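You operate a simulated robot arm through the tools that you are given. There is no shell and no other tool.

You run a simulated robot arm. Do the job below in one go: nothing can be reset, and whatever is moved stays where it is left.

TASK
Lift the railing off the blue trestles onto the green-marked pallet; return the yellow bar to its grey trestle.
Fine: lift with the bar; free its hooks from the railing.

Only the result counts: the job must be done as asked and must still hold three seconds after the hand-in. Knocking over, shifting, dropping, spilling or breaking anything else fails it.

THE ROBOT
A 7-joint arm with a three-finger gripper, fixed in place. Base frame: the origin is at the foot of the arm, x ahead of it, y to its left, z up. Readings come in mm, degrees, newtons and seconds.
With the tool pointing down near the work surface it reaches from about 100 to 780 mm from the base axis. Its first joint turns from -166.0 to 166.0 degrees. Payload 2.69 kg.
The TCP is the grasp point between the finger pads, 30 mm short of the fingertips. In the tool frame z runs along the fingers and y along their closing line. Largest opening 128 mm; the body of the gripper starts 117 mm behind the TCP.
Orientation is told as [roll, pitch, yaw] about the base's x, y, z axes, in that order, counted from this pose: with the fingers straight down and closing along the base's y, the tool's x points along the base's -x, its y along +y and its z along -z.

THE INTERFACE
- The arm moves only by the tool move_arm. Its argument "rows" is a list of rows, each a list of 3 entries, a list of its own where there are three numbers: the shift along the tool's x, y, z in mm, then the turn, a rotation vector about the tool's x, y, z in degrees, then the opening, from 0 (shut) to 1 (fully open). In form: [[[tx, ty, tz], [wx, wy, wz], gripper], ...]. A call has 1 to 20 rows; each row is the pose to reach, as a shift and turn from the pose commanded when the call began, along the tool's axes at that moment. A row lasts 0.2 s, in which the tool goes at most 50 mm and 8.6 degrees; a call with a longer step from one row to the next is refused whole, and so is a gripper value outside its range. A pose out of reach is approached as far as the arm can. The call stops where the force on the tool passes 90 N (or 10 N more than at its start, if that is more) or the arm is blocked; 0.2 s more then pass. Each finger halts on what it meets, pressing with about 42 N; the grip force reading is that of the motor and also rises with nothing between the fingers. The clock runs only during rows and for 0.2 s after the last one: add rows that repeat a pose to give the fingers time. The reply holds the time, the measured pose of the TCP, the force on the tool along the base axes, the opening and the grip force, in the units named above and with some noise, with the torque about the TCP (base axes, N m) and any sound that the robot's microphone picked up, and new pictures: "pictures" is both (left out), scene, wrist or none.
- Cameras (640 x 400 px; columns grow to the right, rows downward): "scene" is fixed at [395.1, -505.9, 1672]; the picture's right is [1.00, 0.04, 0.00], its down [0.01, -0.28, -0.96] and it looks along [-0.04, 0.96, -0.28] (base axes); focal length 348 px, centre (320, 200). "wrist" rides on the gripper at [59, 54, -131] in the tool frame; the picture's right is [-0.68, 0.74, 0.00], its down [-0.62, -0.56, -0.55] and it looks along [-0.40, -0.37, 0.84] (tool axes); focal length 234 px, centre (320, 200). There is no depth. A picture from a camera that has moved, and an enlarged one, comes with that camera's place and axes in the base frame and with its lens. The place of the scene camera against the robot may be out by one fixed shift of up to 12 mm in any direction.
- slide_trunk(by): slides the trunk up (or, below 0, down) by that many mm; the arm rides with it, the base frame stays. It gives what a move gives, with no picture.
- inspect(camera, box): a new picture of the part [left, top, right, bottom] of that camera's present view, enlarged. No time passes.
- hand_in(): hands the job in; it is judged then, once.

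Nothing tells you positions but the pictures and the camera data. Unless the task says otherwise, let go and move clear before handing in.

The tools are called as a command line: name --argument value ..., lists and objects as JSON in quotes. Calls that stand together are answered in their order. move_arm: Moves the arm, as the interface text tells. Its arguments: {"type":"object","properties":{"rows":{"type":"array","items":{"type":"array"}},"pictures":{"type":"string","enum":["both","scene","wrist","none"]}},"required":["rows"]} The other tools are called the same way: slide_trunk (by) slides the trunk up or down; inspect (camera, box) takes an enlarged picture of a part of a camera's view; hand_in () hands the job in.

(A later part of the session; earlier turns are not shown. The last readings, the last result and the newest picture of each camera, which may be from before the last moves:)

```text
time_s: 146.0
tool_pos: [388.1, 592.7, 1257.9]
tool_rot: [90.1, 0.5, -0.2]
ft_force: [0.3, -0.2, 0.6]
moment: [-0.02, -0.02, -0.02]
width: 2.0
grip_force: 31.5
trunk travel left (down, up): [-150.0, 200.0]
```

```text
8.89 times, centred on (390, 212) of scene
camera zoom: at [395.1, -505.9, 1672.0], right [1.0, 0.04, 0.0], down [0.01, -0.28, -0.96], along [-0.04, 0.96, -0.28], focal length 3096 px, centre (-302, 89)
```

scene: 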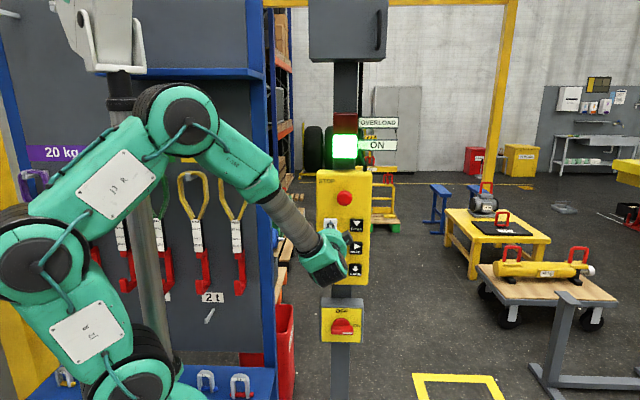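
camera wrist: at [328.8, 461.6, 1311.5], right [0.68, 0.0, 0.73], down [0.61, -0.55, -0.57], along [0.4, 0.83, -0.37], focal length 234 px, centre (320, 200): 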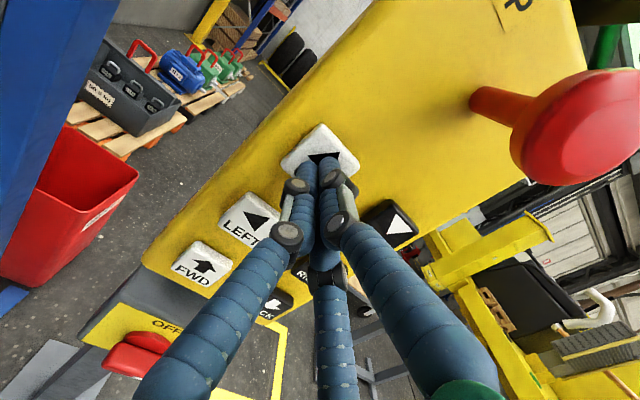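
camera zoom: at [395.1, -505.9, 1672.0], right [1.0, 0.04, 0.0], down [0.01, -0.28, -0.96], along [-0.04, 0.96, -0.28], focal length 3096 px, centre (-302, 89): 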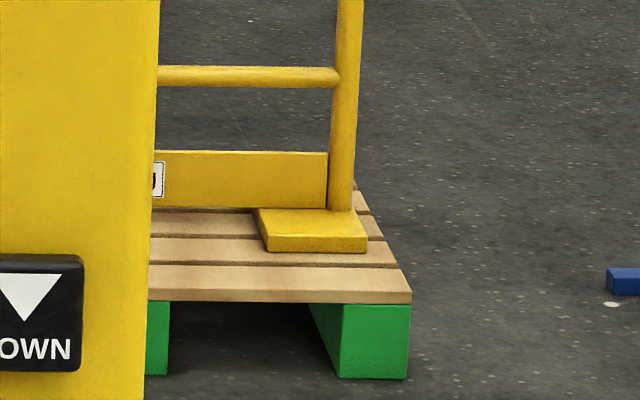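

The right hook rises behind its crossbar and the railing doesn't move. I'll keep raising slowly and check that the bar stays level, which shows the hidden left hook is free too.

move_arm --rows '[[[0, 0, 7], [0, 0, 0], 0], [[0, 0, 10.5], [0, 0, 0], 0], [[0, 0, 10.5], [0, 0, 0], 0], [[0, 0, 10.5], [0, 0, 0], 0], [[0, 0, 10.5], [0, 0, 0], 0], [[0, 0, 10.5], [0, 0, 0], 0], [[0, 0, 10.5], [0, 0, 0], 0], [[0, 0, 10.5], [0, 0, 0], 0], [[0, 0, 0], [0, 0, 0], 0], [[0, 0, 0], [0, 0, 0], 0]]' --pictures "none"

inspect --camera "scene" --box '[366, 150, 414, 185]'

inspect --camera "scene" --box '[366, 190, 414, 235]'

```text
time_s: 148.2
tool_pos: [387.1, 593.5, 1256.9]
tool_rot: [89.9, 0.4, -0.2]
ft_force: [1.0, 0.1, -1.0]
moment: [-0.01, 0.0, -0.04]
width: 2.2
grip_force: 31.6
trunk travel left (down, up): [-150.0, 200.0]
```

```text
11.43 times, centred on (390, 168) of scene
camera zoom: at [395.1, -505.9, 1672.0], right [1.0, 0.04, 0.0], down [0.01, -0.28, -0.96], along [-0.04, 0.96, -0.28], focal length 3980 px, centre (-480, 571)
```

zoom: 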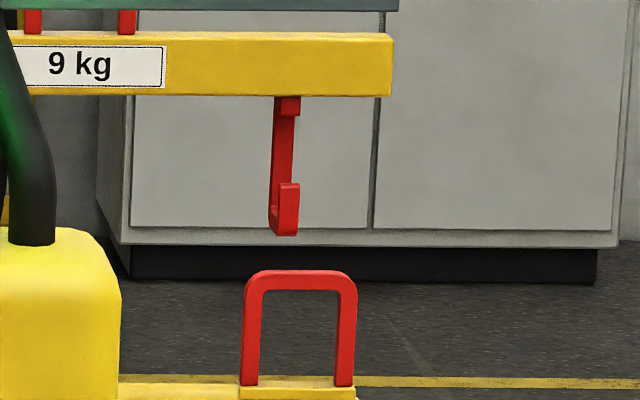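

```text
8.89 times, centred on (390, 212) of scene
camera zoom: at [395.1, -505.9, 1672.0], right [1.0, 0.04, 0.0], down [0.01, -0.28, -0.96], along [-0.04, 0.96, -0.28], focal length 3096 px, centre (-302, 89)
```

zoom: 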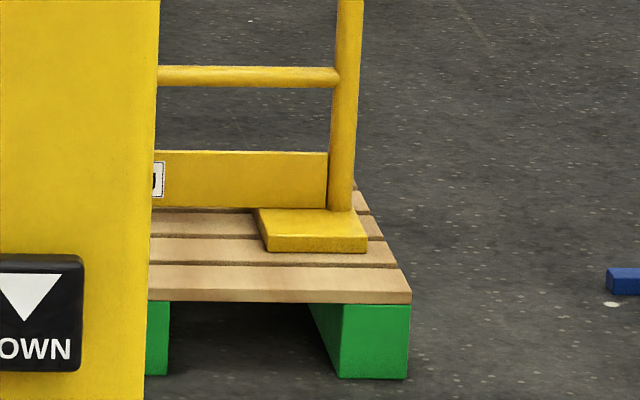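

Both hooks are clear above the handles and the railing stands untouched. I'll raise the bar about 250 mm more for a safe pass over the railing.

move_arm --rows '[[[0, 0, 8], [0, 0, 0], 0], [[0, 0, 11], [0, 0, 0], 0], [[0, 0, 16], [0, 0, 0], 0], [[0, 0, 16], [0, 0, 0], 0], [[0, 0, 16], [0, 0, 0], 0], [[0, 0, 16], [0, 0, 0], 0], [[0, 0, 16], [0, 0, 0], 0], [[0, 0, 16], [0, 0, 0], 0], [[0, 0, 16], [0, 0, 0], 0], [[0, 0, 16], [0, 0, 0], 0], [[0, 0, 16], [0, 0, 0], 0], [[0, 0, 0], [0, 0, 0], 0], [[0, 0, 0], [0, 0, 0], 0], [[0, 0, 0], [0, 0, 0], 0], [[0, 0, 0], [0, 0, 0], 0], [[0, 0, 0], [0, 0, 0], 0]]' --pictures "scene"

inspect --camera "scene" --box '[350, 80, 440, 240]'

```text
time_s: 151.6
tool_pos: [386.9, 594.8, 1256.9]
tool_rot: [90.0, 0.3, -0.4]
ft_force: [-0.7, -0.2, 0.3]
moment: [-0.02, -0.02, 0.02]
width: 1.9
grip_force: 31.7
trunk travel left (down, up): [-150.0, 200.0]
```

scene: 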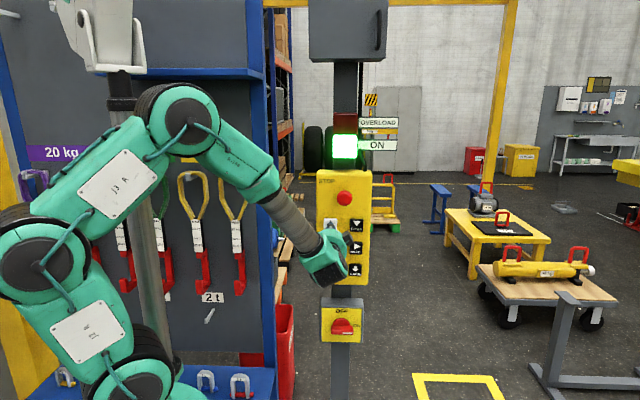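

```text
2.50 times, centred on (395, 160) of scene
camera zoom: at [395.1, -505.9, 1672.0], right [1.0, 0.04, 0.0], down [0.01, -0.28, -0.96], along [-0.04, 0.96, -0.28], focal length 871 px, centre (132, 300)
```

zoom: 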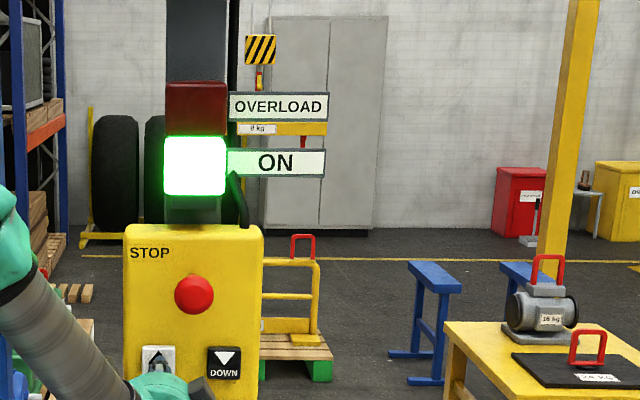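

The bar is well above the railing, hook bottoms near z≈1040. Before driving it to the grey trestle I need to see that trestle's second post, so I'll back off and turn the wrist camera to the right.

move_arm --rows '[[[0, 0, -40], [0, 0, 0], 0], [[0, 0, -85], [0, 0, 0], 0], [[0, 0, -130], [0, 0, 0], 0], [[-15, 10, -150], [0, -6.7, 0], 0], [[-30, 20, -165], [0, -13.3, 0], 0], [[-45, 30, -180], [0, -20, 0], 0], [[-60, 40, -195], [0, -26.7, 0], 0], [[-75, 50, -210], [0, -33.3, 0], 0], [[-90, 60, -225], [0, -40, 0], 0], [[-105, 70, -240], [0, -46.7, 0], 0], [[-120, 80, -250], [0, -53.3, 0], 0], [[-133, 90, -262], [0, -60, 0], 0], [[-133, 90, -262], [0, -60, 0], 0]]' --pictures "both"

```text
time_s: 154.4
tool_pos: [537.5, 309.2, 1342.3]
tool_rot: [88.9, 0.3, -55.4]
ft_force: [-1.5, -0.7, 8.5]
moment: [-0.53, 0.77, -0.04]
width: 2.1
grip_force: 31.2
out of reach, approached as far as the arm can: row 11, 12, 13
trunk travel left (down, up): [-150.0, 200.0]
camera wrist: at [398.2, 283.3, 1397.3], right [0.4, -0.55, 0.73], down [-0.11, -0.82, -0.56], along [0.91, 0.14, -0.39], focal length 234 px, centre (320, 200)
```

scene: 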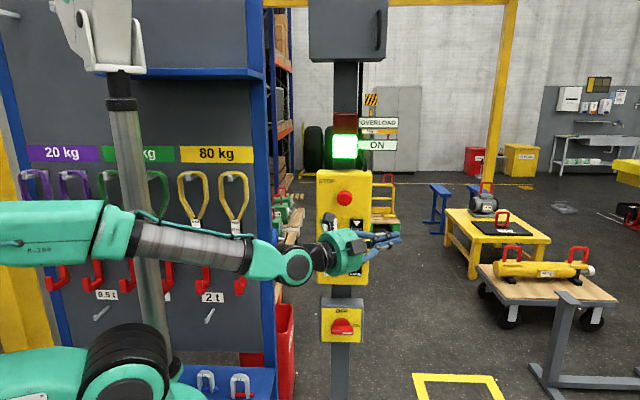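
wrist: 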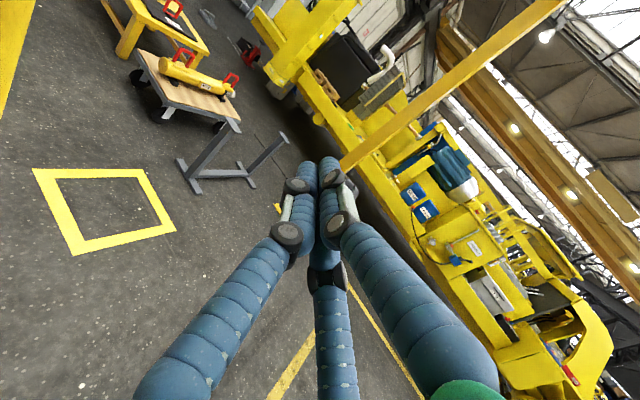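

Now the whole grey trestle is visible in the wrist view. I'll enlarge it.

inspect --camera "wrist" --box '[165, 105, 301, 205]'

inspect --camera "scene" --box '[520, 270, 640, 400]'

```text
4.00 times, centred on (233, 155) of wrist
camera zoom: at [398.2, 283.3, 1397.3], right [0.4, -0.55, 0.73], down [-0.11, -0.82, -0.56], along [0.91, 0.14, -0.39], focal length 937 px, centre (668, 380)
```

zoom: 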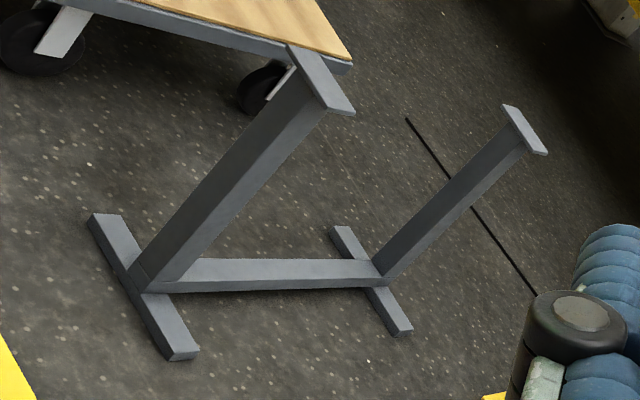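

```text
3.08 times, centred on (580, 335) of scene
camera zoom: at [395.1, -505.9, 1672.0], right [1.0, 0.04, 0.0], down [0.01, -0.28, -0.96], along [-0.04, 0.96, -0.28], focal length 1072 px, centre (-480, -215)
```

zoom: 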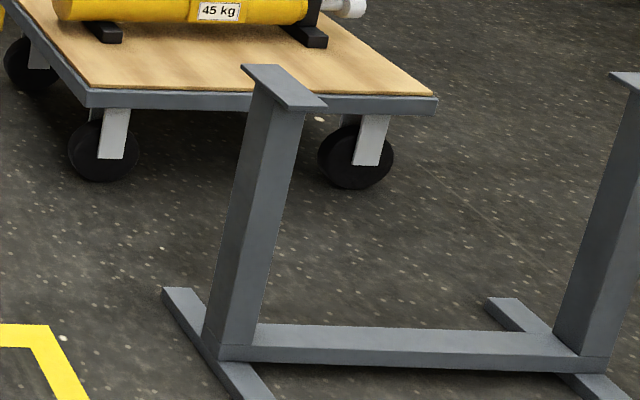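

The trestle's caps sit near (1742, 1300) and (2435, 1312) at z≈580. They're about 690 mm apart, so the bar's ends rest on them with the hooks hanging inside. I'll check for obstacles near the right end.

inspect --camera "scene" --box '[630, 100, 640, 330]'

inspect --camera "scene" --box '[600, 270, 640, 400]'

inspect --camera "scene" --box '[600, 0, 640, 200]'

inspect --camera "wrist" --box '[230, 0, 390, 200]'

```text
1.74 times, centred on (635, 215) of scene
camera zoom: at [395.1, -505.9, 1672.0], right [1.0, 0.04, 0.0], down [0.01, -0.28, -0.96], along [-0.04, 0.96, -0.28], focal length 606 px, centre (-228, 174)
```

zoom: 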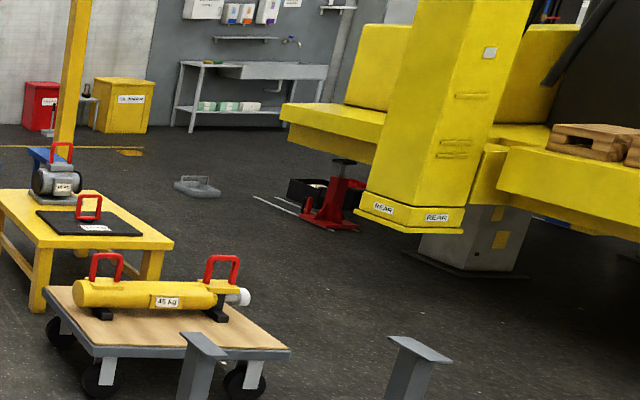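

```text
3.08 times, centred on (620, 335) of scene
camera zoom: at [395.1, -505.9, 1672.0], right [1.0, 0.04, 0.0], down [0.01, -0.28, -0.96], along [-0.04, 0.96, -0.28], focal length 1072 px, centre (-603, -215)
```

zoom: 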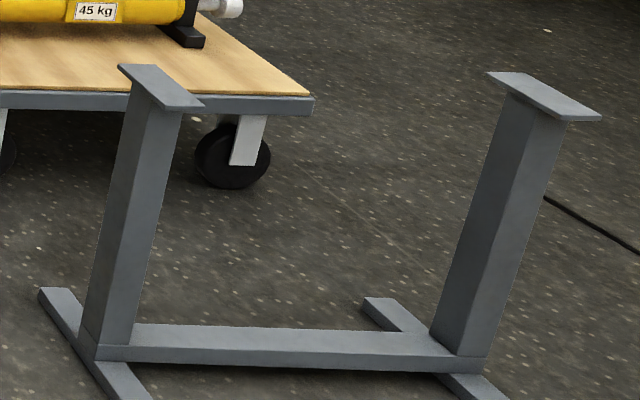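

```text
2.00 times, centred on (620, 100) of scene
camera zoom: at [395.1, -505.9, 1672.0], right [1.0, 0.04, 0.0], down [0.01, -0.28, -0.96], along [-0.04, 0.96, -0.28], focal length 697 px, centre (-280, 400)
```

zoom: 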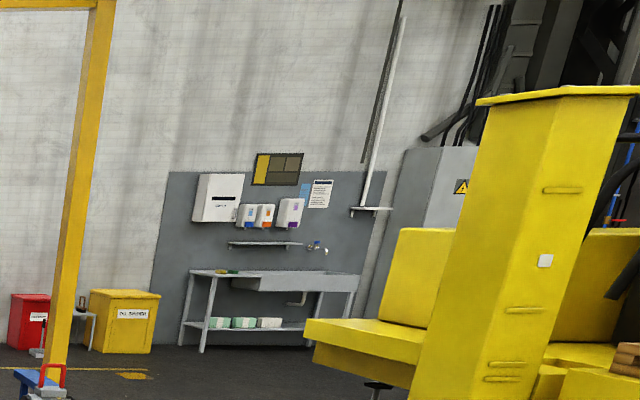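

```text
2.00 times, centred on (310, 100) of wrist
camera zoom: at [398.2, 283.3, 1397.3], right [0.4, -0.55, 0.73], down [-0.11, -0.82, -0.56], along [0.91, 0.14, -0.39], focal length 468 px, centre (340, 400)
```

zoom: 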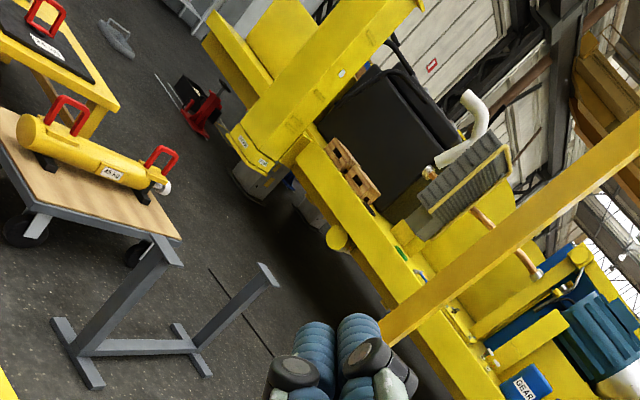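

The path and target are clear: caps centred at about x=1738 and 2416, y≈1300, so the bar should be centred at about (2077, 1300). Now I'll turn the tool back to face the panel.

move_arm --rows '[[[12, -16, 1], [0, 6.7, 0], 0], [[24, -32, 2], [0, 13.3, 0], 0], [[36, -48, 3], [0, 20, 0], 0], [[48, -64, 4], [0, 26.7, 0], 0], [[60, -80, 5], [0, 33.3, 0], 0], [[72, -96, 6], [0, 40, 0], 0], [[84, -112, 8], [0, 46.7, 0], 0], [[96, -130, 9], [0, 53.3, 0], 0], [[108.5, -148, 10.7], [0, 60, 0], 0], [[108.5, -148, 10.7], [0, 60, 0], 0]]' --pictures "wrist"

```text
time_s: 156.6
tool_pos: [484.0, 404.5, 1193.7]
tool_rot: [89.9, 0.7, 4.6]
ft_force: [0.5, 0.5, -0.5]
moment: [0.04, 0.03, 0.07]
width: 2.4
grip_force: 31.6
trunk travel left (down, up): [-150.0, 200.0]
camera wrist: at [437.6, 268.5, 1248.5], right [0.68, 0.06, 0.73], down [0.65, -0.5, -0.57], along [0.33, 0.86, -0.38], focal length 234 px, centre (320, 200)
```

wrist: 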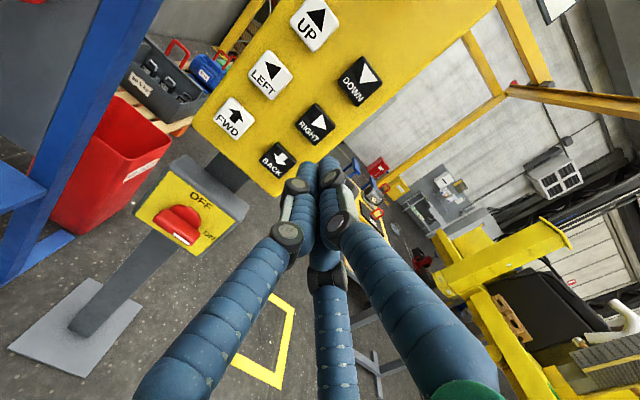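

The tool is back facing the panel, 5° off in yaw. I'll correct that and move in front of BACK, a bit short of the panel.

move_arm --rows '[[[-1, -25, 40], [0, -4.9, 0], 0], [[-2, -50, 75], [0, -4.9, 0], 0], [[-3, -80, 110], [0, -4.9, 0], 0], [[-5, -107, 145], [0, -4.9, 0], 0], [[-5, -107, 165], [0, -4.9, 0], 0], [[-5, -107, 165], [0, -4.9, 0], 0]]' --pictures "both"

inspect --camera "wrist" --box '[240, 100, 400, 220]'

```text
time_s: 158.0
tool_pos: [474.4, 566.7, 1090.3]
tool_rot: [89.8, 0.8, -0.4]
ft_force: [0.5, -0.4, -0.8]
moment: [0.02, -0.04, 0.0]
width: 1.9
grip_force: 31.3
trunk travel left (down, up): [-150.0, 200.0]
camera wrist: at [417.1, 435.8, 1144.2], right [0.69, 0.0, 0.73], down [0.61, -0.55, -0.57], along [0.41, 0.83, -0.38], focal length 234 px, centre (320, 200)
```

scene: 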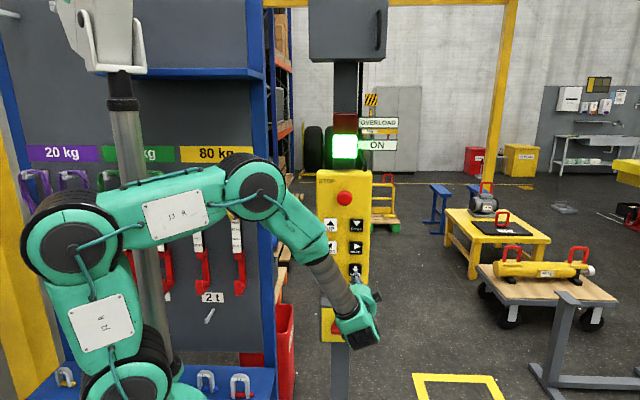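
wrist: 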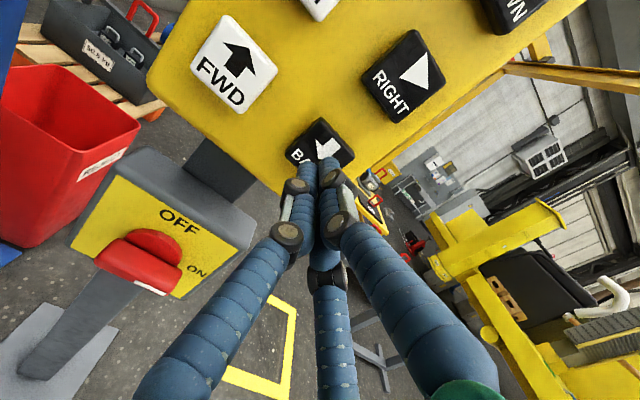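

```text
3.33 times, centred on (320, 160) of wrist
camera zoom: at [417.1, 435.8, 1144.2], right [0.69, 0.0, 0.73], down [0.61, -0.55, -0.57], along [0.41, 0.83, -0.38], focal length 781 px, centre (320, 333)
```

zoom: 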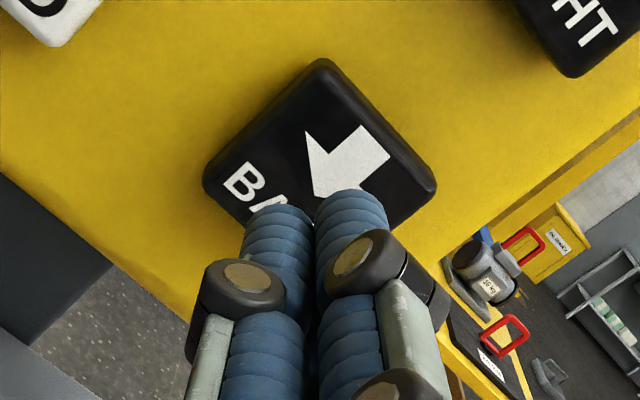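

I'm in front of BACK. It's a long run of about 2880 mm, so I'll press and hold for one call, then check the bar's position while holding.

move_arm --rows '[[[0, 0, 26], [0, 0, 0], 0], [[0, 0, 34], [0, 0, 0], 0], [[0, 0, 37], [0, 0, 0], 0], [[0, 0, 42], [0, 0, 0], 0], [[0, 0, 42], [0, 0, 0], 0], [[0, 0, 42], [0, 0, 0], 0], [[0, 0, 42], [0, 0, 0], 0], [[0, 0, 42], [0, 0, 0], 0], [[0, 0, 42], [0, 0, 0], 0], [[0, 0, 42], [0, 0, 0], 0], [[0, 0, 42], [0, 0, 0], 0], [[0, 0, 42], [0, 0, 0], 0], [[0, 0, 42], [0, 0, 0], 0], [[0, 0, 42], [0, 0, 0], 0], [[0, 0, 42], [0, 0, 0], 0], [[0, 0, 42], [0, 0, 0], 0], [[0, 0, 42], [0, 0, 0], 0]]' --pictures "scene"

inspect --camera "scene" --box '[350, 60, 470, 240]'

```text
time_s: 161.6
tool_pos: [474.7, 608.1, 1090.3]
tool_rot: [89.9, 0.7, -0.4]
ft_force: [12.1, -31.1, 0.6]
moment: [0.0, -0.01, -0.25]
width: 5.6
grip_force: 31.5
trunk travel left (down, up): [-150.0, 200.0]
```

scene: 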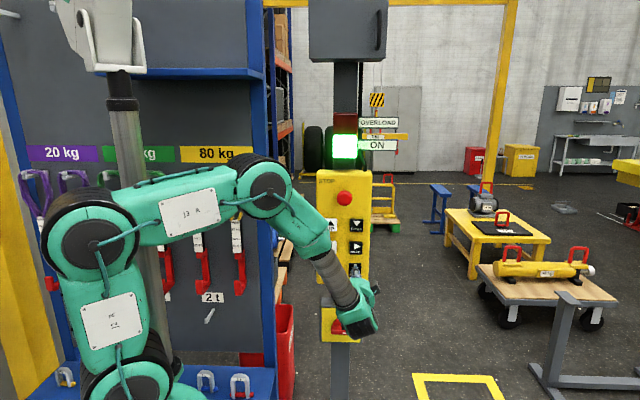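

```text
2.22 times, centred on (410, 150) of scene
camera zoom: at [395.1, -505.9, 1672.0], right [1.0, 0.04, 0.0], down [0.01, -0.28, -0.96], along [-0.04, 0.96, -0.28], focal length 774 px, centre (120, 311)
```

zoom: 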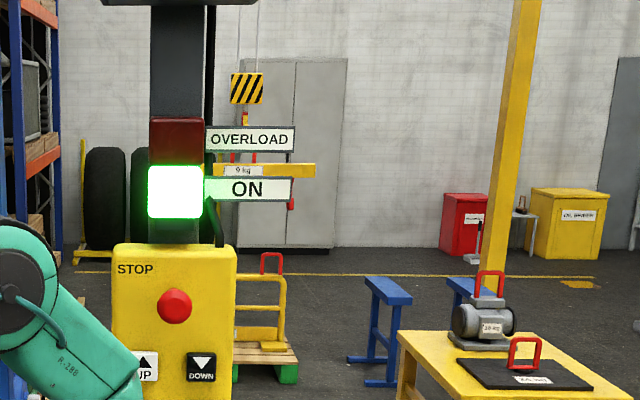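

The bar is coming back, at about y≈3460. I'll hold BACK for another 3.6 seconds.

move_arm --rows '[[[0, 0, 0], [0, 0, 0], 0], [[0, 0, 0], [0, 0, 0], 0], [[0, 0, 0], [0, 0, 0], 0], [[0, 0, 0], [0, 0, 0], 0], [[0, 0, 0], [0, 0, 0], 0], [[0, 0, 0], [0, 0, 0], 0], [[0, 0, 0], [0, 0, 0], 0], [[0, 0, 0], [0, 0, 0], 0], [[0, 0, 0], [0, 0, 0], 0], [[0, 0, 0], [0, 0, 0], 0], [[0, 0, 0], [0, 0, 0], 0], [[0, 0, 0], [0, 0, 0], 0], [[0, 0, 0], [0, 0, 0], 0], [[0, 0, 0], [0, 0, 0], 0], [[0, 0, 0], [0, 0, 0], 0], [[0, 0, 0], [0, 0, 0], 0], [[0, 0, 0], [0, 0, 0], 0]]' --pictures "scene"

inspect --camera "scene" --box '[350, 60, 500, 240]'

```text
time_s: 165.2
tool_pos: [474.8, 609.0, 1089.7]
tool_rot: [89.9, 0.7, -0.4]
ft_force: [4.7, -31.9, -1.4]
moment: [0.03, -0.02, -0.02]
width: 5.9
grip_force: 31.6
trunk travel left (down, up): [-150.0, 200.0]
```

scene: 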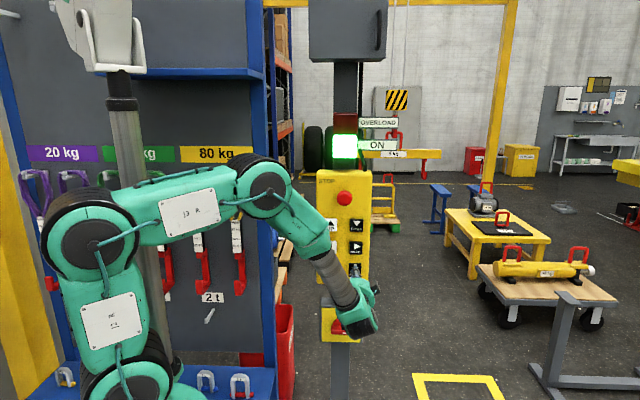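

```text
2.22 times, centred on (425, 150) of scene
camera zoom: at [395.1, -505.9, 1672.0], right [1.0, 0.04, 0.0], down [0.01, -0.28, -0.96], along [-0.04, 0.96, -0.28], focal length 774 px, centre (87, 311)
```

zoom: 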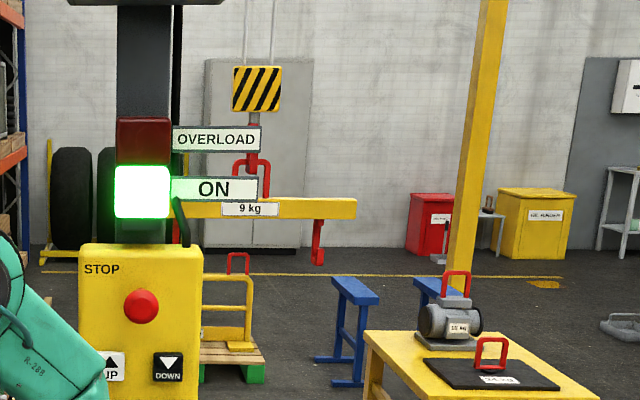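

The bar is at about y≈2230, with about 930 mm to go. I'll hold 1.6 s more, release, and let it coast.

move_arm --rows '[[[0, 0, 0], [0, 0, 0], 0], [[0, 0, 0], [0, 0, 0], 0], [[0, 0, 0], [0, 0, 0], 0], [[0, 0, 0], [0, 0, 0], 0], [[0, 0, 0], [0, 0, 0], 0], [[0, 0, 0], [0, 0, 0], 0], [[0, 0, 0], [0, 0, 0], 0], [[0, 0, -16], [0, 0, 0], 0], [[0, 0, -16], [0, 0, 0], 0], [[0, 0, -16], [0, 0, 0], 0], [[0, 0, -16], [0, 0, 0], 0], [[0, 0, -16], [0, 0, 0], 0], [[0, 0, -16], [0, 0, 0], 0], [[0, 0, -16], [0, 0, 0], 0]]' --pictures "scene"

inspect --camera "scene" --box '[350, 40, 550, 240]'

```text
time_s: 168.2
tool_pos: [475.5, 592.7, 1089.0]
tool_rot: [89.8, 0.7, -0.4]
ft_force: [0.3, 0.2, -0.2]
moment: [-0.06, -0.02, -0.01]
width: 1.9
grip_force: 31.5
trunk travel left (down, up): [-150.0, 200.0]
```

scene: 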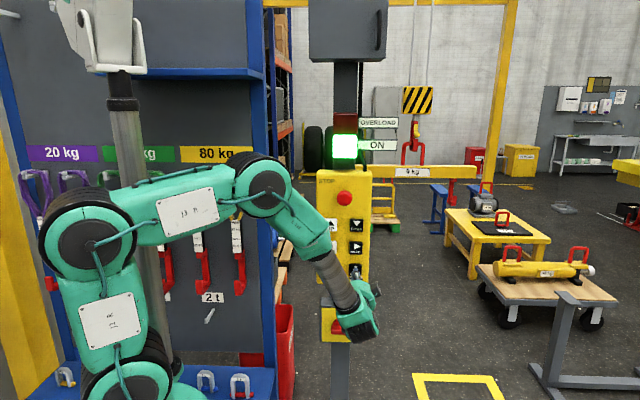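

```text
2.00 times, centred on (450, 140) of scene
camera zoom: at [395.1, -505.9, 1672.0], right [1.0, 0.04, 0.0], down [0.01, -0.28, -0.96], along [-0.04, 0.96, -0.28], focal length 697 px, centre (60, 320)
```

zoom: 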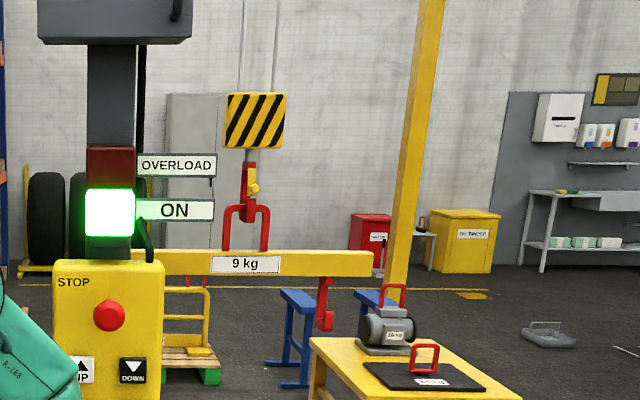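

The bar is at about y≈1510, roughly 210 mm short. One more BACK press of about 150 mm, then RIGHT.

move_arm --rows '[[[0, 0, 8], [0, 0, 0], 0], [[0, 0, 11], [0, 0, 0], 0], [[0, 0, 16], [0, 0, 0], 0], [[0, 0, 16], [0, 0, 0], 0], [[0, 0, 16], [0, 0, 0], 0], [[0, 0, 16], [0, 0, 0], 0], [[0, 0, 16], [0, 0, 0], 0], [[0, 0, 16], [0, 0, 0], 0], [[0, 0, 0], [0, 0, 0], 0], [[0, 0, 0], [0, 0, 0], 0], [[0, 0, 0], [0, 0, 0], 0], [[0, 0, 0], [0, 0, 0], 0], [[0, 0, 0], [0, 0, 0], 0]]' --pictures "none"

inspect --camera "scene" --box '[350, 60, 550, 260]'

```text
time_s: 171.0
tool_pos: [475.6, 595.1, 1090.8]
tool_rot: [89.7, 0.7, -0.3]
ft_force: [-0.1, 0.2, -0.2]
moment: [0.0, -0.02, 0.03]
width: 2.0
grip_force: 31.2
trunk travel left (down, up): [-150.0, 200.0]
```

```text
2.00 times, centred on (450, 160) of scene
camera zoom: at [395.1, -505.9, 1672.0], right [1.0, 0.04, 0.0], down [0.01, -0.28, -0.96], along [-0.04, 0.96, -0.28], focal length 697 px, centre (60, 280)
```

zoom: 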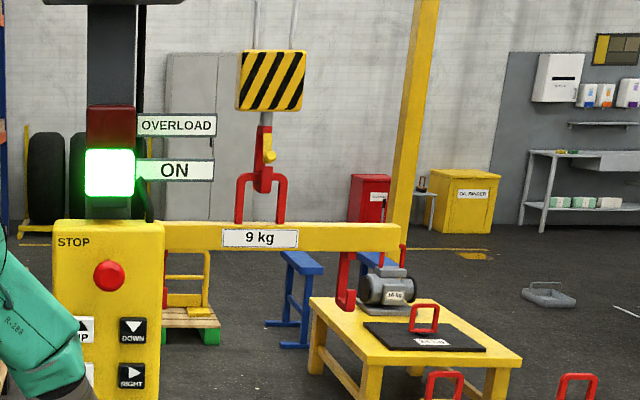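

The bar is now at about y≈1320. Now RIGHT for about 1220 mm; I'll press and hold, then check.

move_arm --rows '[[[0, 0, -16], [0, 0, 0], 0], [[0, 42, -16], [0, 0, 0], 0], [[0, 84, -16], [0, 0, 0], 0], [[0, 84, 0], [0, 0, 0], 0], [[0, 84, 8], [0, 0, 0], 0], [[0, 84, 11], [0, 0, 0], 0], [[0, 84, 16], [0, 0, 0], 0], [[0, 84, 16], [0, 0, 0], 0], [[0, 84, 16], [0, 0, 0], 0], [[0, 84, 16], [0, 0, 0], 0], [[0, 84, 16], [0, 0, 0], 0], [[0, 84, 16], [0, 0, 0], 0], [[0, 84, 16], [0, 0, 0], 0], [[0, 84, 16], [0, 0, 0], 0], [[0, 84, 16], [0, 0, 0], 0], [[0, 84, 16], [0, 0, 0], 0], [[0, 84, 16], [0, 0, 0], 0], [[0, 84, 16], [0, 0, 0], 0]]' --pictures "scene"

inspect --camera "scene" --box '[440, 60, 640, 260]'

```text
time_s: 174.8
tool_pos: [477.0, 609.1, 1173.3]
tool_rot: [89.9, 0.7, -0.4]
ft_force: [1.3, -26.1, 3.2]
moment: [0.03, 0.0, -0.05]
width: 5.9
grip_force: 31.3
trunk travel left (down, up): [-150.0, 200.0]
```

scene: 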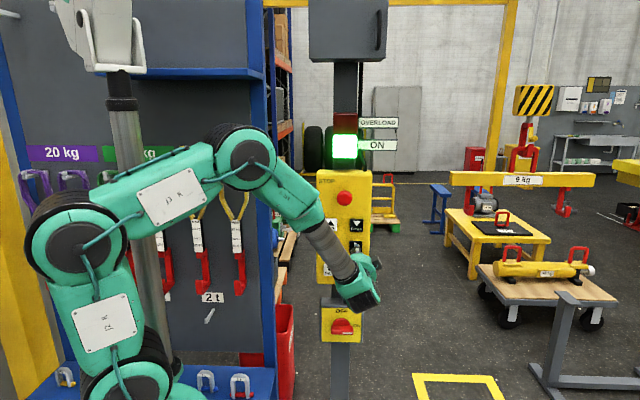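

```text
2.00 times, centred on (540, 160) of scene
camera zoom: at [395.1, -505.9, 1672.0], right [1.0, 0.04, 0.0], down [0.01, -0.28, -0.96], along [-0.04, 0.96, -0.28], focal length 697 px, centre (-120, 280)
```

zoom: 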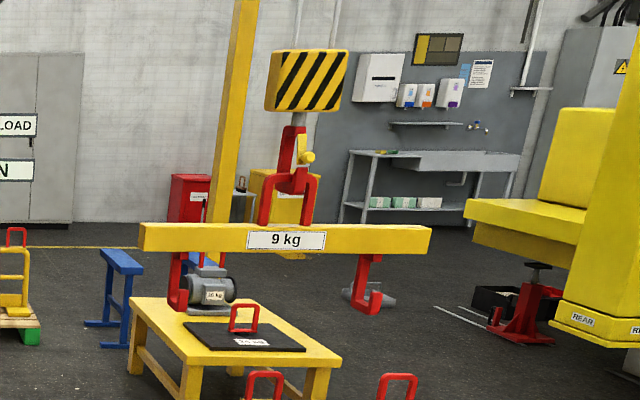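

The bar is at x≈1380 and moving; about 700 mm remain. I'll hold 1 more second, then release.

move_arm --rows '[[[0, 0, 0], [0, 0, 0], 0], [[0, 0, 0], [0, 0, 0], 0], [[0, 0, 0], [0, 0, 0], 0], [[0, 0, 0], [0, 0, 0], 0], [[0, 0, 0], [0, 0, 0], 0], [[0, 0, -16], [0, 0, 0], 0], [[0, 0, -16], [0, 0, 0], 0], [[0, 0, -16], [0, 0, 0], 0], [[0, 0, -16], [0, 0, 0], 0], [[0, 0, -16], [0, 0, 0], 0], [[0, 0, -16], [0, 0, 0], 0], [[0, 0, -16], [0, 0, 0], 0], [[0, 0, -16], [0, 0, 0], 0]]' --pictures "scene"

inspect --camera "scene" --box '[600, 60, 640, 260]'

```text
time_s: 177.6
tool_pos: [476.7, 593.6, 1172.7]
tool_rot: [89.8, 0.7, -0.5]
ft_force: [-0.7, 0.3, -0.2]
moment: [0.01, 0.03, -0.01]
width: 2.0
grip_force: 31.0
trunk travel left (down, up): [-150.0, 200.0]
```

scene: 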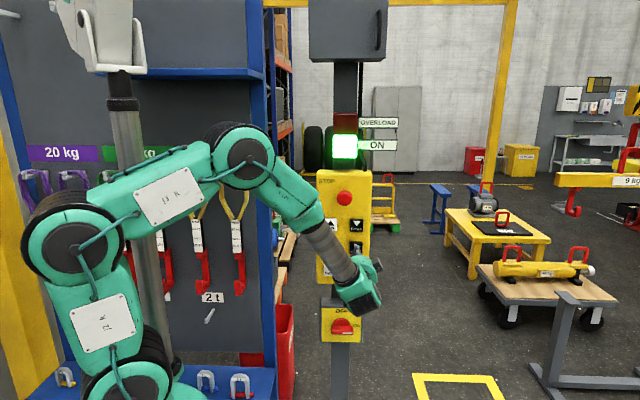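

```text
2.00 times, centred on (620, 160) of scene
camera zoom: at [395.1, -505.9, 1672.0], right [1.0, 0.04, 0.0], down [0.01, -0.28, -0.96], along [-0.04, 0.96, -0.28], focal length 697 px, centre (-280, 280)
```

zoom: 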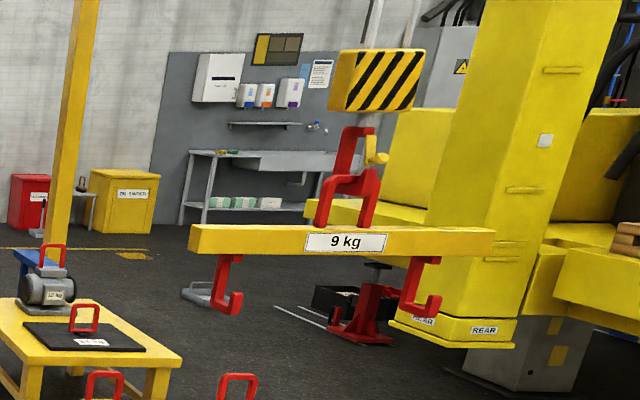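

About 140 mm of RIGHT remain. One more press.

move_arm --rows '[[[0, 0, 8], [0, 0, 0], 0], [[0, 0, 11], [0, 0, 0], 0], [[0, 0, 16], [0, 0, 0], 0], [[0, 0, 16], [0, 0, 0], 0], [[0, 0, 16], [0, 0, 0], 0], [[0, 0, 16], [0, 0, 0], 0], [[0, 0, 16], [0, 0, 0], 0], [[0, 0, 16], [0, 0, 0], 0], [[0, 0, 0], [0, 0, 0], 0], [[0, 0, 0], [0, 0, 0], 0], [[0, 0, 0], [0, 0, 0], 0], [[0, 0, 0], [0, 0, 0], 0], [[0, 0, 0], [0, 0, 0], 0], [[0, 0, 0], [0, 0, 0], 0]]' --pictures "none"

inspect --camera "scene" --box '[620, 100, 640, 300]'

inspect --camera "scene" --box '[630, 130, 640, 230]'

```text
time_s: 180.6
tool_pos: [476.5, 592.2, 1173.3]
tool_rot: [89.9, 0.7, -0.4]
ft_force: [-0.2, 0.7, -0.6]
moment: [0.04, 0.02, 0.01]
width: 2.2
grip_force: 31.6
trunk travel left (down, up): [-150.0, 200.0]
```

```text
2.00 times, centred on (630, 200) of scene
camera zoom: at [395.1, -505.9, 1672.0], right [1.0, 0.04, 0.0], down [0.01, -0.28, -0.96], along [-0.04, 0.96, -0.28], focal length 697 px, centre (-300, 200)
```

zoom: 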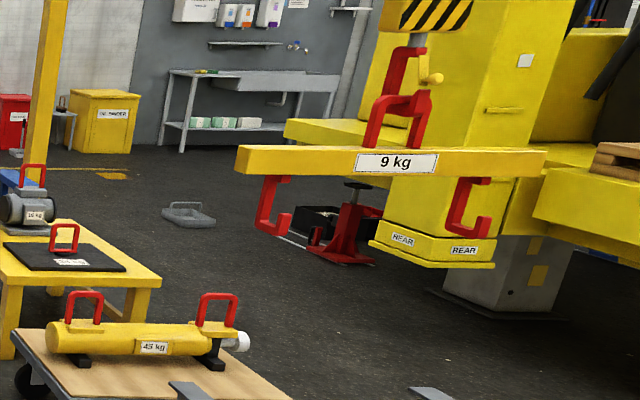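

```text
4.00 times, centred on (635, 180) of scene
camera zoom: at [395.1, -505.9, 1672.0], right [1.0, 0.04, 0.0], down [0.01, -0.28, -0.96], along [-0.04, 0.96, -0.28], focal length 1393 px, centre (-940, 280)
```

zoom: 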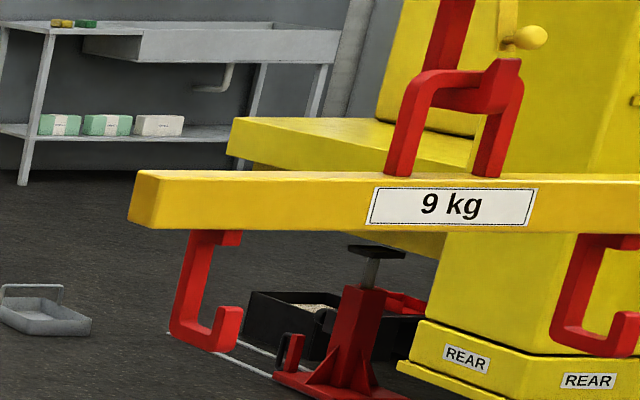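

The bar is near its target x. I'll take one view that contains both the bar and the trestle caps.

inspect --camera "scene" --box '[630, 160, 640, 360]'

inspect --camera "scene" --box '[639, 140, 640, 340]'

```text
2.00 times, centred on (635, 260) of scene
camera zoom: at [395.1, -505.9, 1672.0], right [1.0, 0.04, 0.0], down [0.01, -0.28, -0.96], along [-0.04, 0.96, -0.28], focal length 697 px, centre (-310, 80)
```

zoom: 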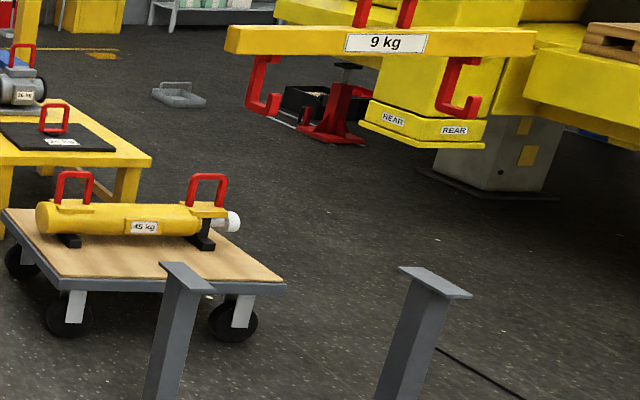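

```text
2.00 times, centred on (640, 240) of scene
camera zoom: at [395.1, -505.9, 1672.0], right [1.0, 0.04, 0.0], down [0.01, -0.28, -0.96], along [-0.04, 0.96, -0.28], focal length 697 px, centre (-319, 120)
```

zoom: 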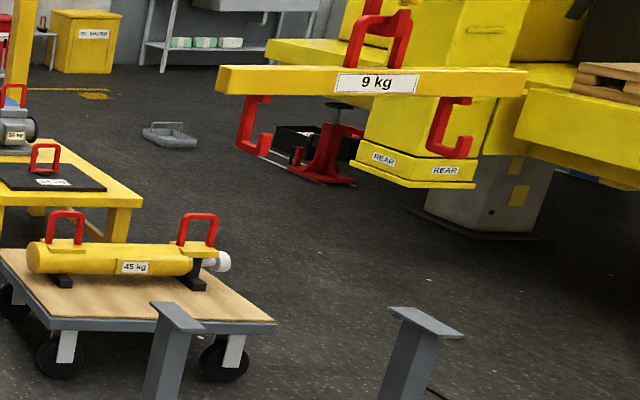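

The bar is above the trestle. I'll lower about 350 mm, keeping the hooks above cap level, and then align it precisely.

move_arm --rows '[[[0, 0, -16], [0, 0, 0], 0], [[0, 42, -16], [0, 0, 0], 0], [[0, 85, -16], [0, 0, 0], 0], [[0, 85, 0], [0, 0, 0], 0], [[0, 85, 8], [0, 0, 0], 0], [[0, 85, 11], [0, 0, 0], 0], [[0, 85, 16], [0, 0, 0], 0], [[0, 85, 16], [0, 0, 0], 0], [[0, 85, 16], [0, 0, 0], 0], [[0, 85, 16], [0, 0, 0], 0], [[0, 85, 16], [0, 0, 0], 0], [[0, 85, 16], [0, 0, 0], 0], [[0, 85, 16], [0, 0, 0], 0], [[0, 85, 16], [0, 0, 0], 0], [[0, 85, 16], [0, 0, 0], 0], [[0, 85, 0], [0, 0, 0], 0], [[0, 85, 0], [0, 0, 0], 0], [[0, 85, 0], [0, 0, 0], 0], [[0, 85, 0], [0, 0, 0], 0]]' --pictures "none"

inspect --camera "scene" --box '[639, 160, 640, 360]'

```text
time_s: 184.6
tool_pos: [477.8, 594.7, 1257.9]
tool_rot: [89.9, 0.8, -0.3]
ft_force: [0.3, 0.8, -0.8]
moment: [0.0, 0.02, -0.01]
width: 2.0
grip_force: 31.4
trunk travel left (down, up): [-150.0, 200.0]
```

```text
2.00 times, centred on (640, 260) of scene
camera zoom: at [395.1, -505.9, 1672.0], right [1.0, 0.04, 0.0], down [0.01, -0.28, -0.96], along [-0.04, 0.96, -0.28], focal length 697 px, centre (-319, 80)
```

zoom: 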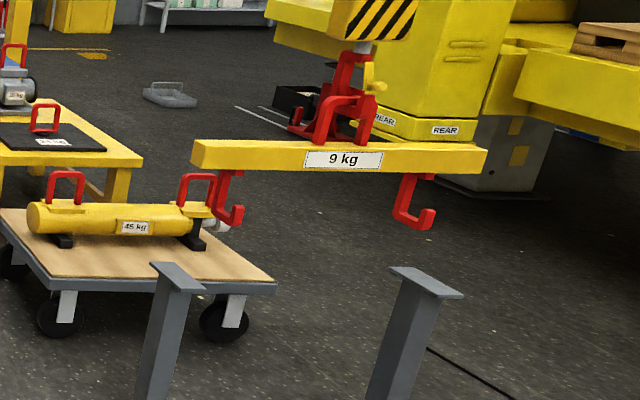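

It's lowering well. I'll go about 130 mm further, so the hooks come level with the caps and can be compared directly.

move_arm --rows '[[[0, 0, 8], [0, 0, 0], 0], [[0, 0, 11], [0, 0, 0], 0], [[0, 0, 16], [0, 0, 0], 0], [[0, 0, 16], [0, 0, 0], 0], [[0, 0, 16], [0, 0, 0], 0], [[0, 0, 16], [0, 0, 0], 0], [[0, 0, 16], [0, 0, 0], 0], [[0, 0, 16], [0, 0, 0], 0], [[0, 0, 0], [0, 0, 0], 0], [[0, 0, 0], [0, 0, 0], 0], [[0, 0, 0], [0, 0, 0], 0]]' --pictures "none"

inspect --camera "scene" --box '[630, 200, 640, 360]'

```text
time_s: 187.0
tool_pos: [475.9, 594.8, 1259.9]
tool_rot: [89.8, 0.7, -0.4]
ft_force: [0.3, -0.6, -0.1]
moment: [0.0, 0.02, 0.01]
width: 2.3
grip_force: 31.1
trunk travel left (down, up): [-150.0, 200.0]
```

```text
2.50 times, centred on (635, 280) of scene
camera zoom: at [395.1, -505.9, 1672.0], right [1.0, 0.04, 0.0], down [0.01, -0.28, -0.96], along [-0.04, 0.96, -0.28], focal length 871 px, centre (-468, 0)
```

zoom: 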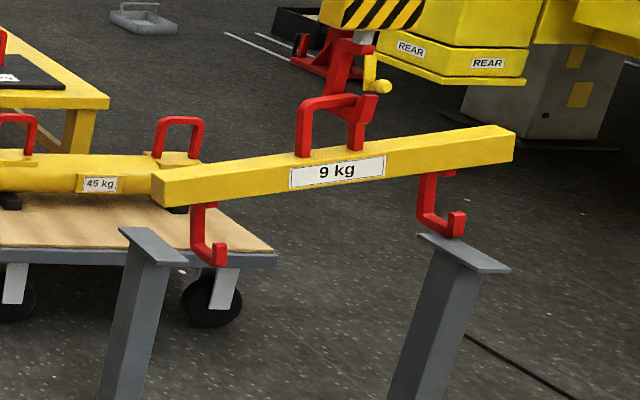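

The bar tilted: the right hook has come down on the right cap, so the bar is too far right. The trestle hasn't moved. I'll raise it again at once.

move_arm --rows '[[[0, 0, -16], [0, 0, 0], 0], [[44, 0, -16], [0, 0, 0], 0], [[88, 0, -16], [0, 0, 0], 0], [[88, 0, 0], [0, 0, 0], 0], [[88, 0, 7], [0, 0, 0], 0], [[88, 0, 10.5], [0, 0, 0], 0], [[88, 0, 10.5], [0, 0, 0], 0], [[88, 0, 10.5], [0, 0, 0], 0], [[88, 0, 10.5], [0, 0, 0], 0], [[88, 0, 10.5], [0, 0, 0], 0], [[88, 0, 10.5], [0, 0, 0], 0], [[88, 0, 10.5], [0, 0, 0], 0], [[88, 0, 10.5], [0, 0, 0], 0], [[88, 0, 0], [0, 0, 0], 0], [[88, 0, 0], [0, 0, 0], 0], [[88, 0, 0], [0, 0, 0], 0]]' --pictures "none"

inspect --camera "scene" --box '[630, 200, 640, 360]'

```text
time_s: 190.4
tool_pos: [389.5, 595.6, 1260.1]
tool_rot: [89.8, 0.7, -0.5]
ft_force: [-0.2, -1.0, 0.4]
moment: [-0.02, -0.01, 0.03]
width: 2.1
grip_force: 31.7
trunk travel left (down, up): [-150.0, 200.0]
```

```text
2.50 times, centred on (635, 280) of scene
camera zoom: at [395.1, -505.9, 1672.0], right [1.0, 0.04, 0.0], down [0.01, -0.28, -0.96], along [-0.04, 0.96, -0.28], focal length 871 px, centre (-468, 0)
```

zoom: 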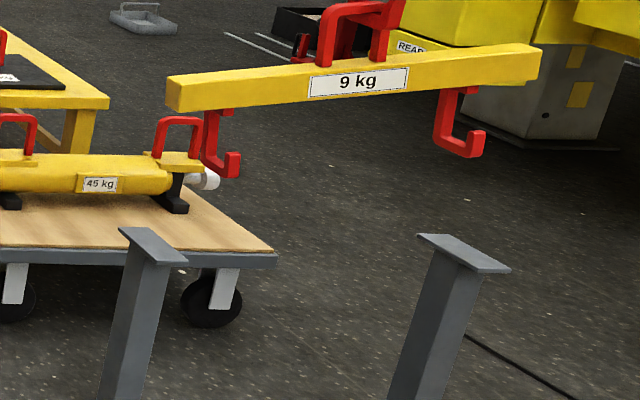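

The bar is off the cap but still tilted. I'll let it settle for a moment and look at the crane hook and link.

move_arm --rows '[[[0, 0, 0], [0, 0, 0], 0], [[0, 0, 0], [0, 0, 0], 0], [[0, 0, 0], [0, 0, 0], 0], [[0, 0, 0], [0, 0, 0], 0], [[0, 0, 0], [0, 0, 0], 0]]' --pictures "none"

inspect --camera "scene" --box '[630, 160, 640, 320]'

inspect --camera "scene" --box '[624, 180, 640, 220]'

```text
time_s: 191.6
tool_pos: [388.5, 595.8, 1259.1]
tool_rot: [89.8, 0.6, -0.3]
ft_force: [-0.1, -0.2, -0.2]
moment: [0.0, -0.03, 0.04]
width: 2.1
grip_force: 30.9
trunk travel left (down, up): [-150.0, 200.0]
```

```text
2.50 times, centred on (635, 240) of scene
camera zoom: at [395.1, -505.9, 1672.0], right [1.0, 0.04, 0.0], down [0.01, -0.28, -0.96], along [-0.04, 0.96, -0.28], focal length 871 px, centre (-468, 100)
```

zoom: 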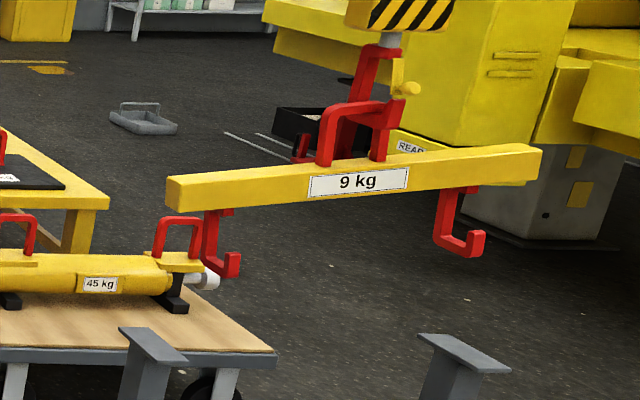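

```text
10.00 times, centred on (632, 200) of scene
camera zoom: at [395.1, -505.9, 1672.0], right [1.0, 0.04, 0.0], down [0.01, -0.28, -0.96], along [-0.04, 0.96, -0.28], focal length 3483 px, centre (-2800, 200)
```

zoom: 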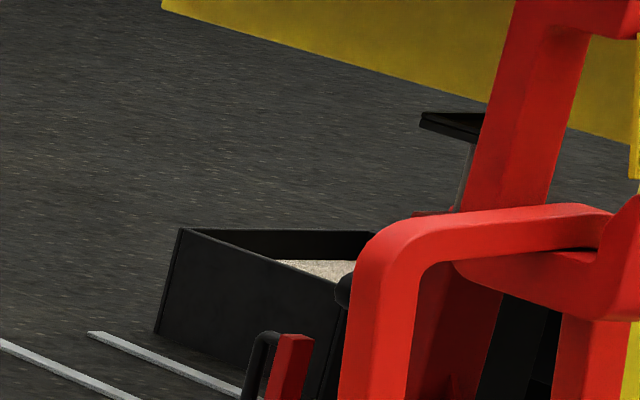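

The crane hook has slid into the right corner of the link, so the bar hangs about 6° low on the left; that should level out as it lands. The contact also shows the bar is roughly 95 mm too far right and 100 mm too far back. I'll correct BACK first.

move_arm --rows '[[[0, 0, -16], [0, 0, 0], 0], [[-22, -43, -16], [0, 0, 0], 0], [[-44, -86, -16], [0, 0, 0], 0], [[-66, -129, -16], [0, 0, 0], 0], [[-88, -171, -16], [0, 0, 0], 0], [[-88, -171, 0], [0, 0, 0], 0], [[-88, -171, 7], [0, 0, 0], 0], [[-88, -171, 10], [0, 0, 0], 0], [[-88, -171, 15], [0, 0, 0], 0], [[-88, -171, 15], [0, 0, 0], 0], [[-88, -171, 15], [0, 0, 0], 0], [[-88, -171, 15], [0, 0, 0], 0], [[-88, -171, 0], [0, 0, 0], 0], [[-88, -171, 0], [0, 0, 0], 0], [[-88, -171, 0], [0, 0, 0], 0], [[-88, -171, 0], [0, 0, 0], 0], [[-88, -171, 0], [0, 0, 0], 0]]' --pictures "none"

inspect --camera "scene" --box '[630, 160, 640, 320]'

```text
time_s: 195.2
tool_pos: [474.8, 596.0, 1089.8]
tool_rot: [89.8, 0.6, -0.4]
ft_force: [0.2, -0.9, 0.1]
moment: [0.02, 0.04, -0.01]
width: 1.8
grip_force: 30.7
trunk travel left (down, up): [-150.0, 200.0]
```

```text
2.50 times, centred on (635, 240) of scene
camera zoom: at [395.1, -505.9, 1672.0], right [1.0, 0.04, 0.0], down [0.01, -0.28, -0.96], along [-0.04, 0.96, -0.28], focal length 871 px, centre (-468, 100)
```

zoom: 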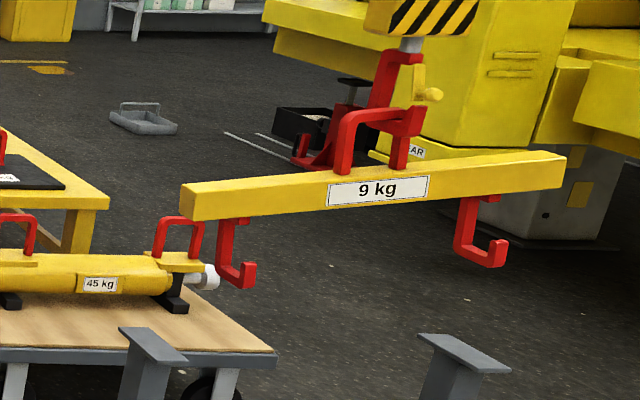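

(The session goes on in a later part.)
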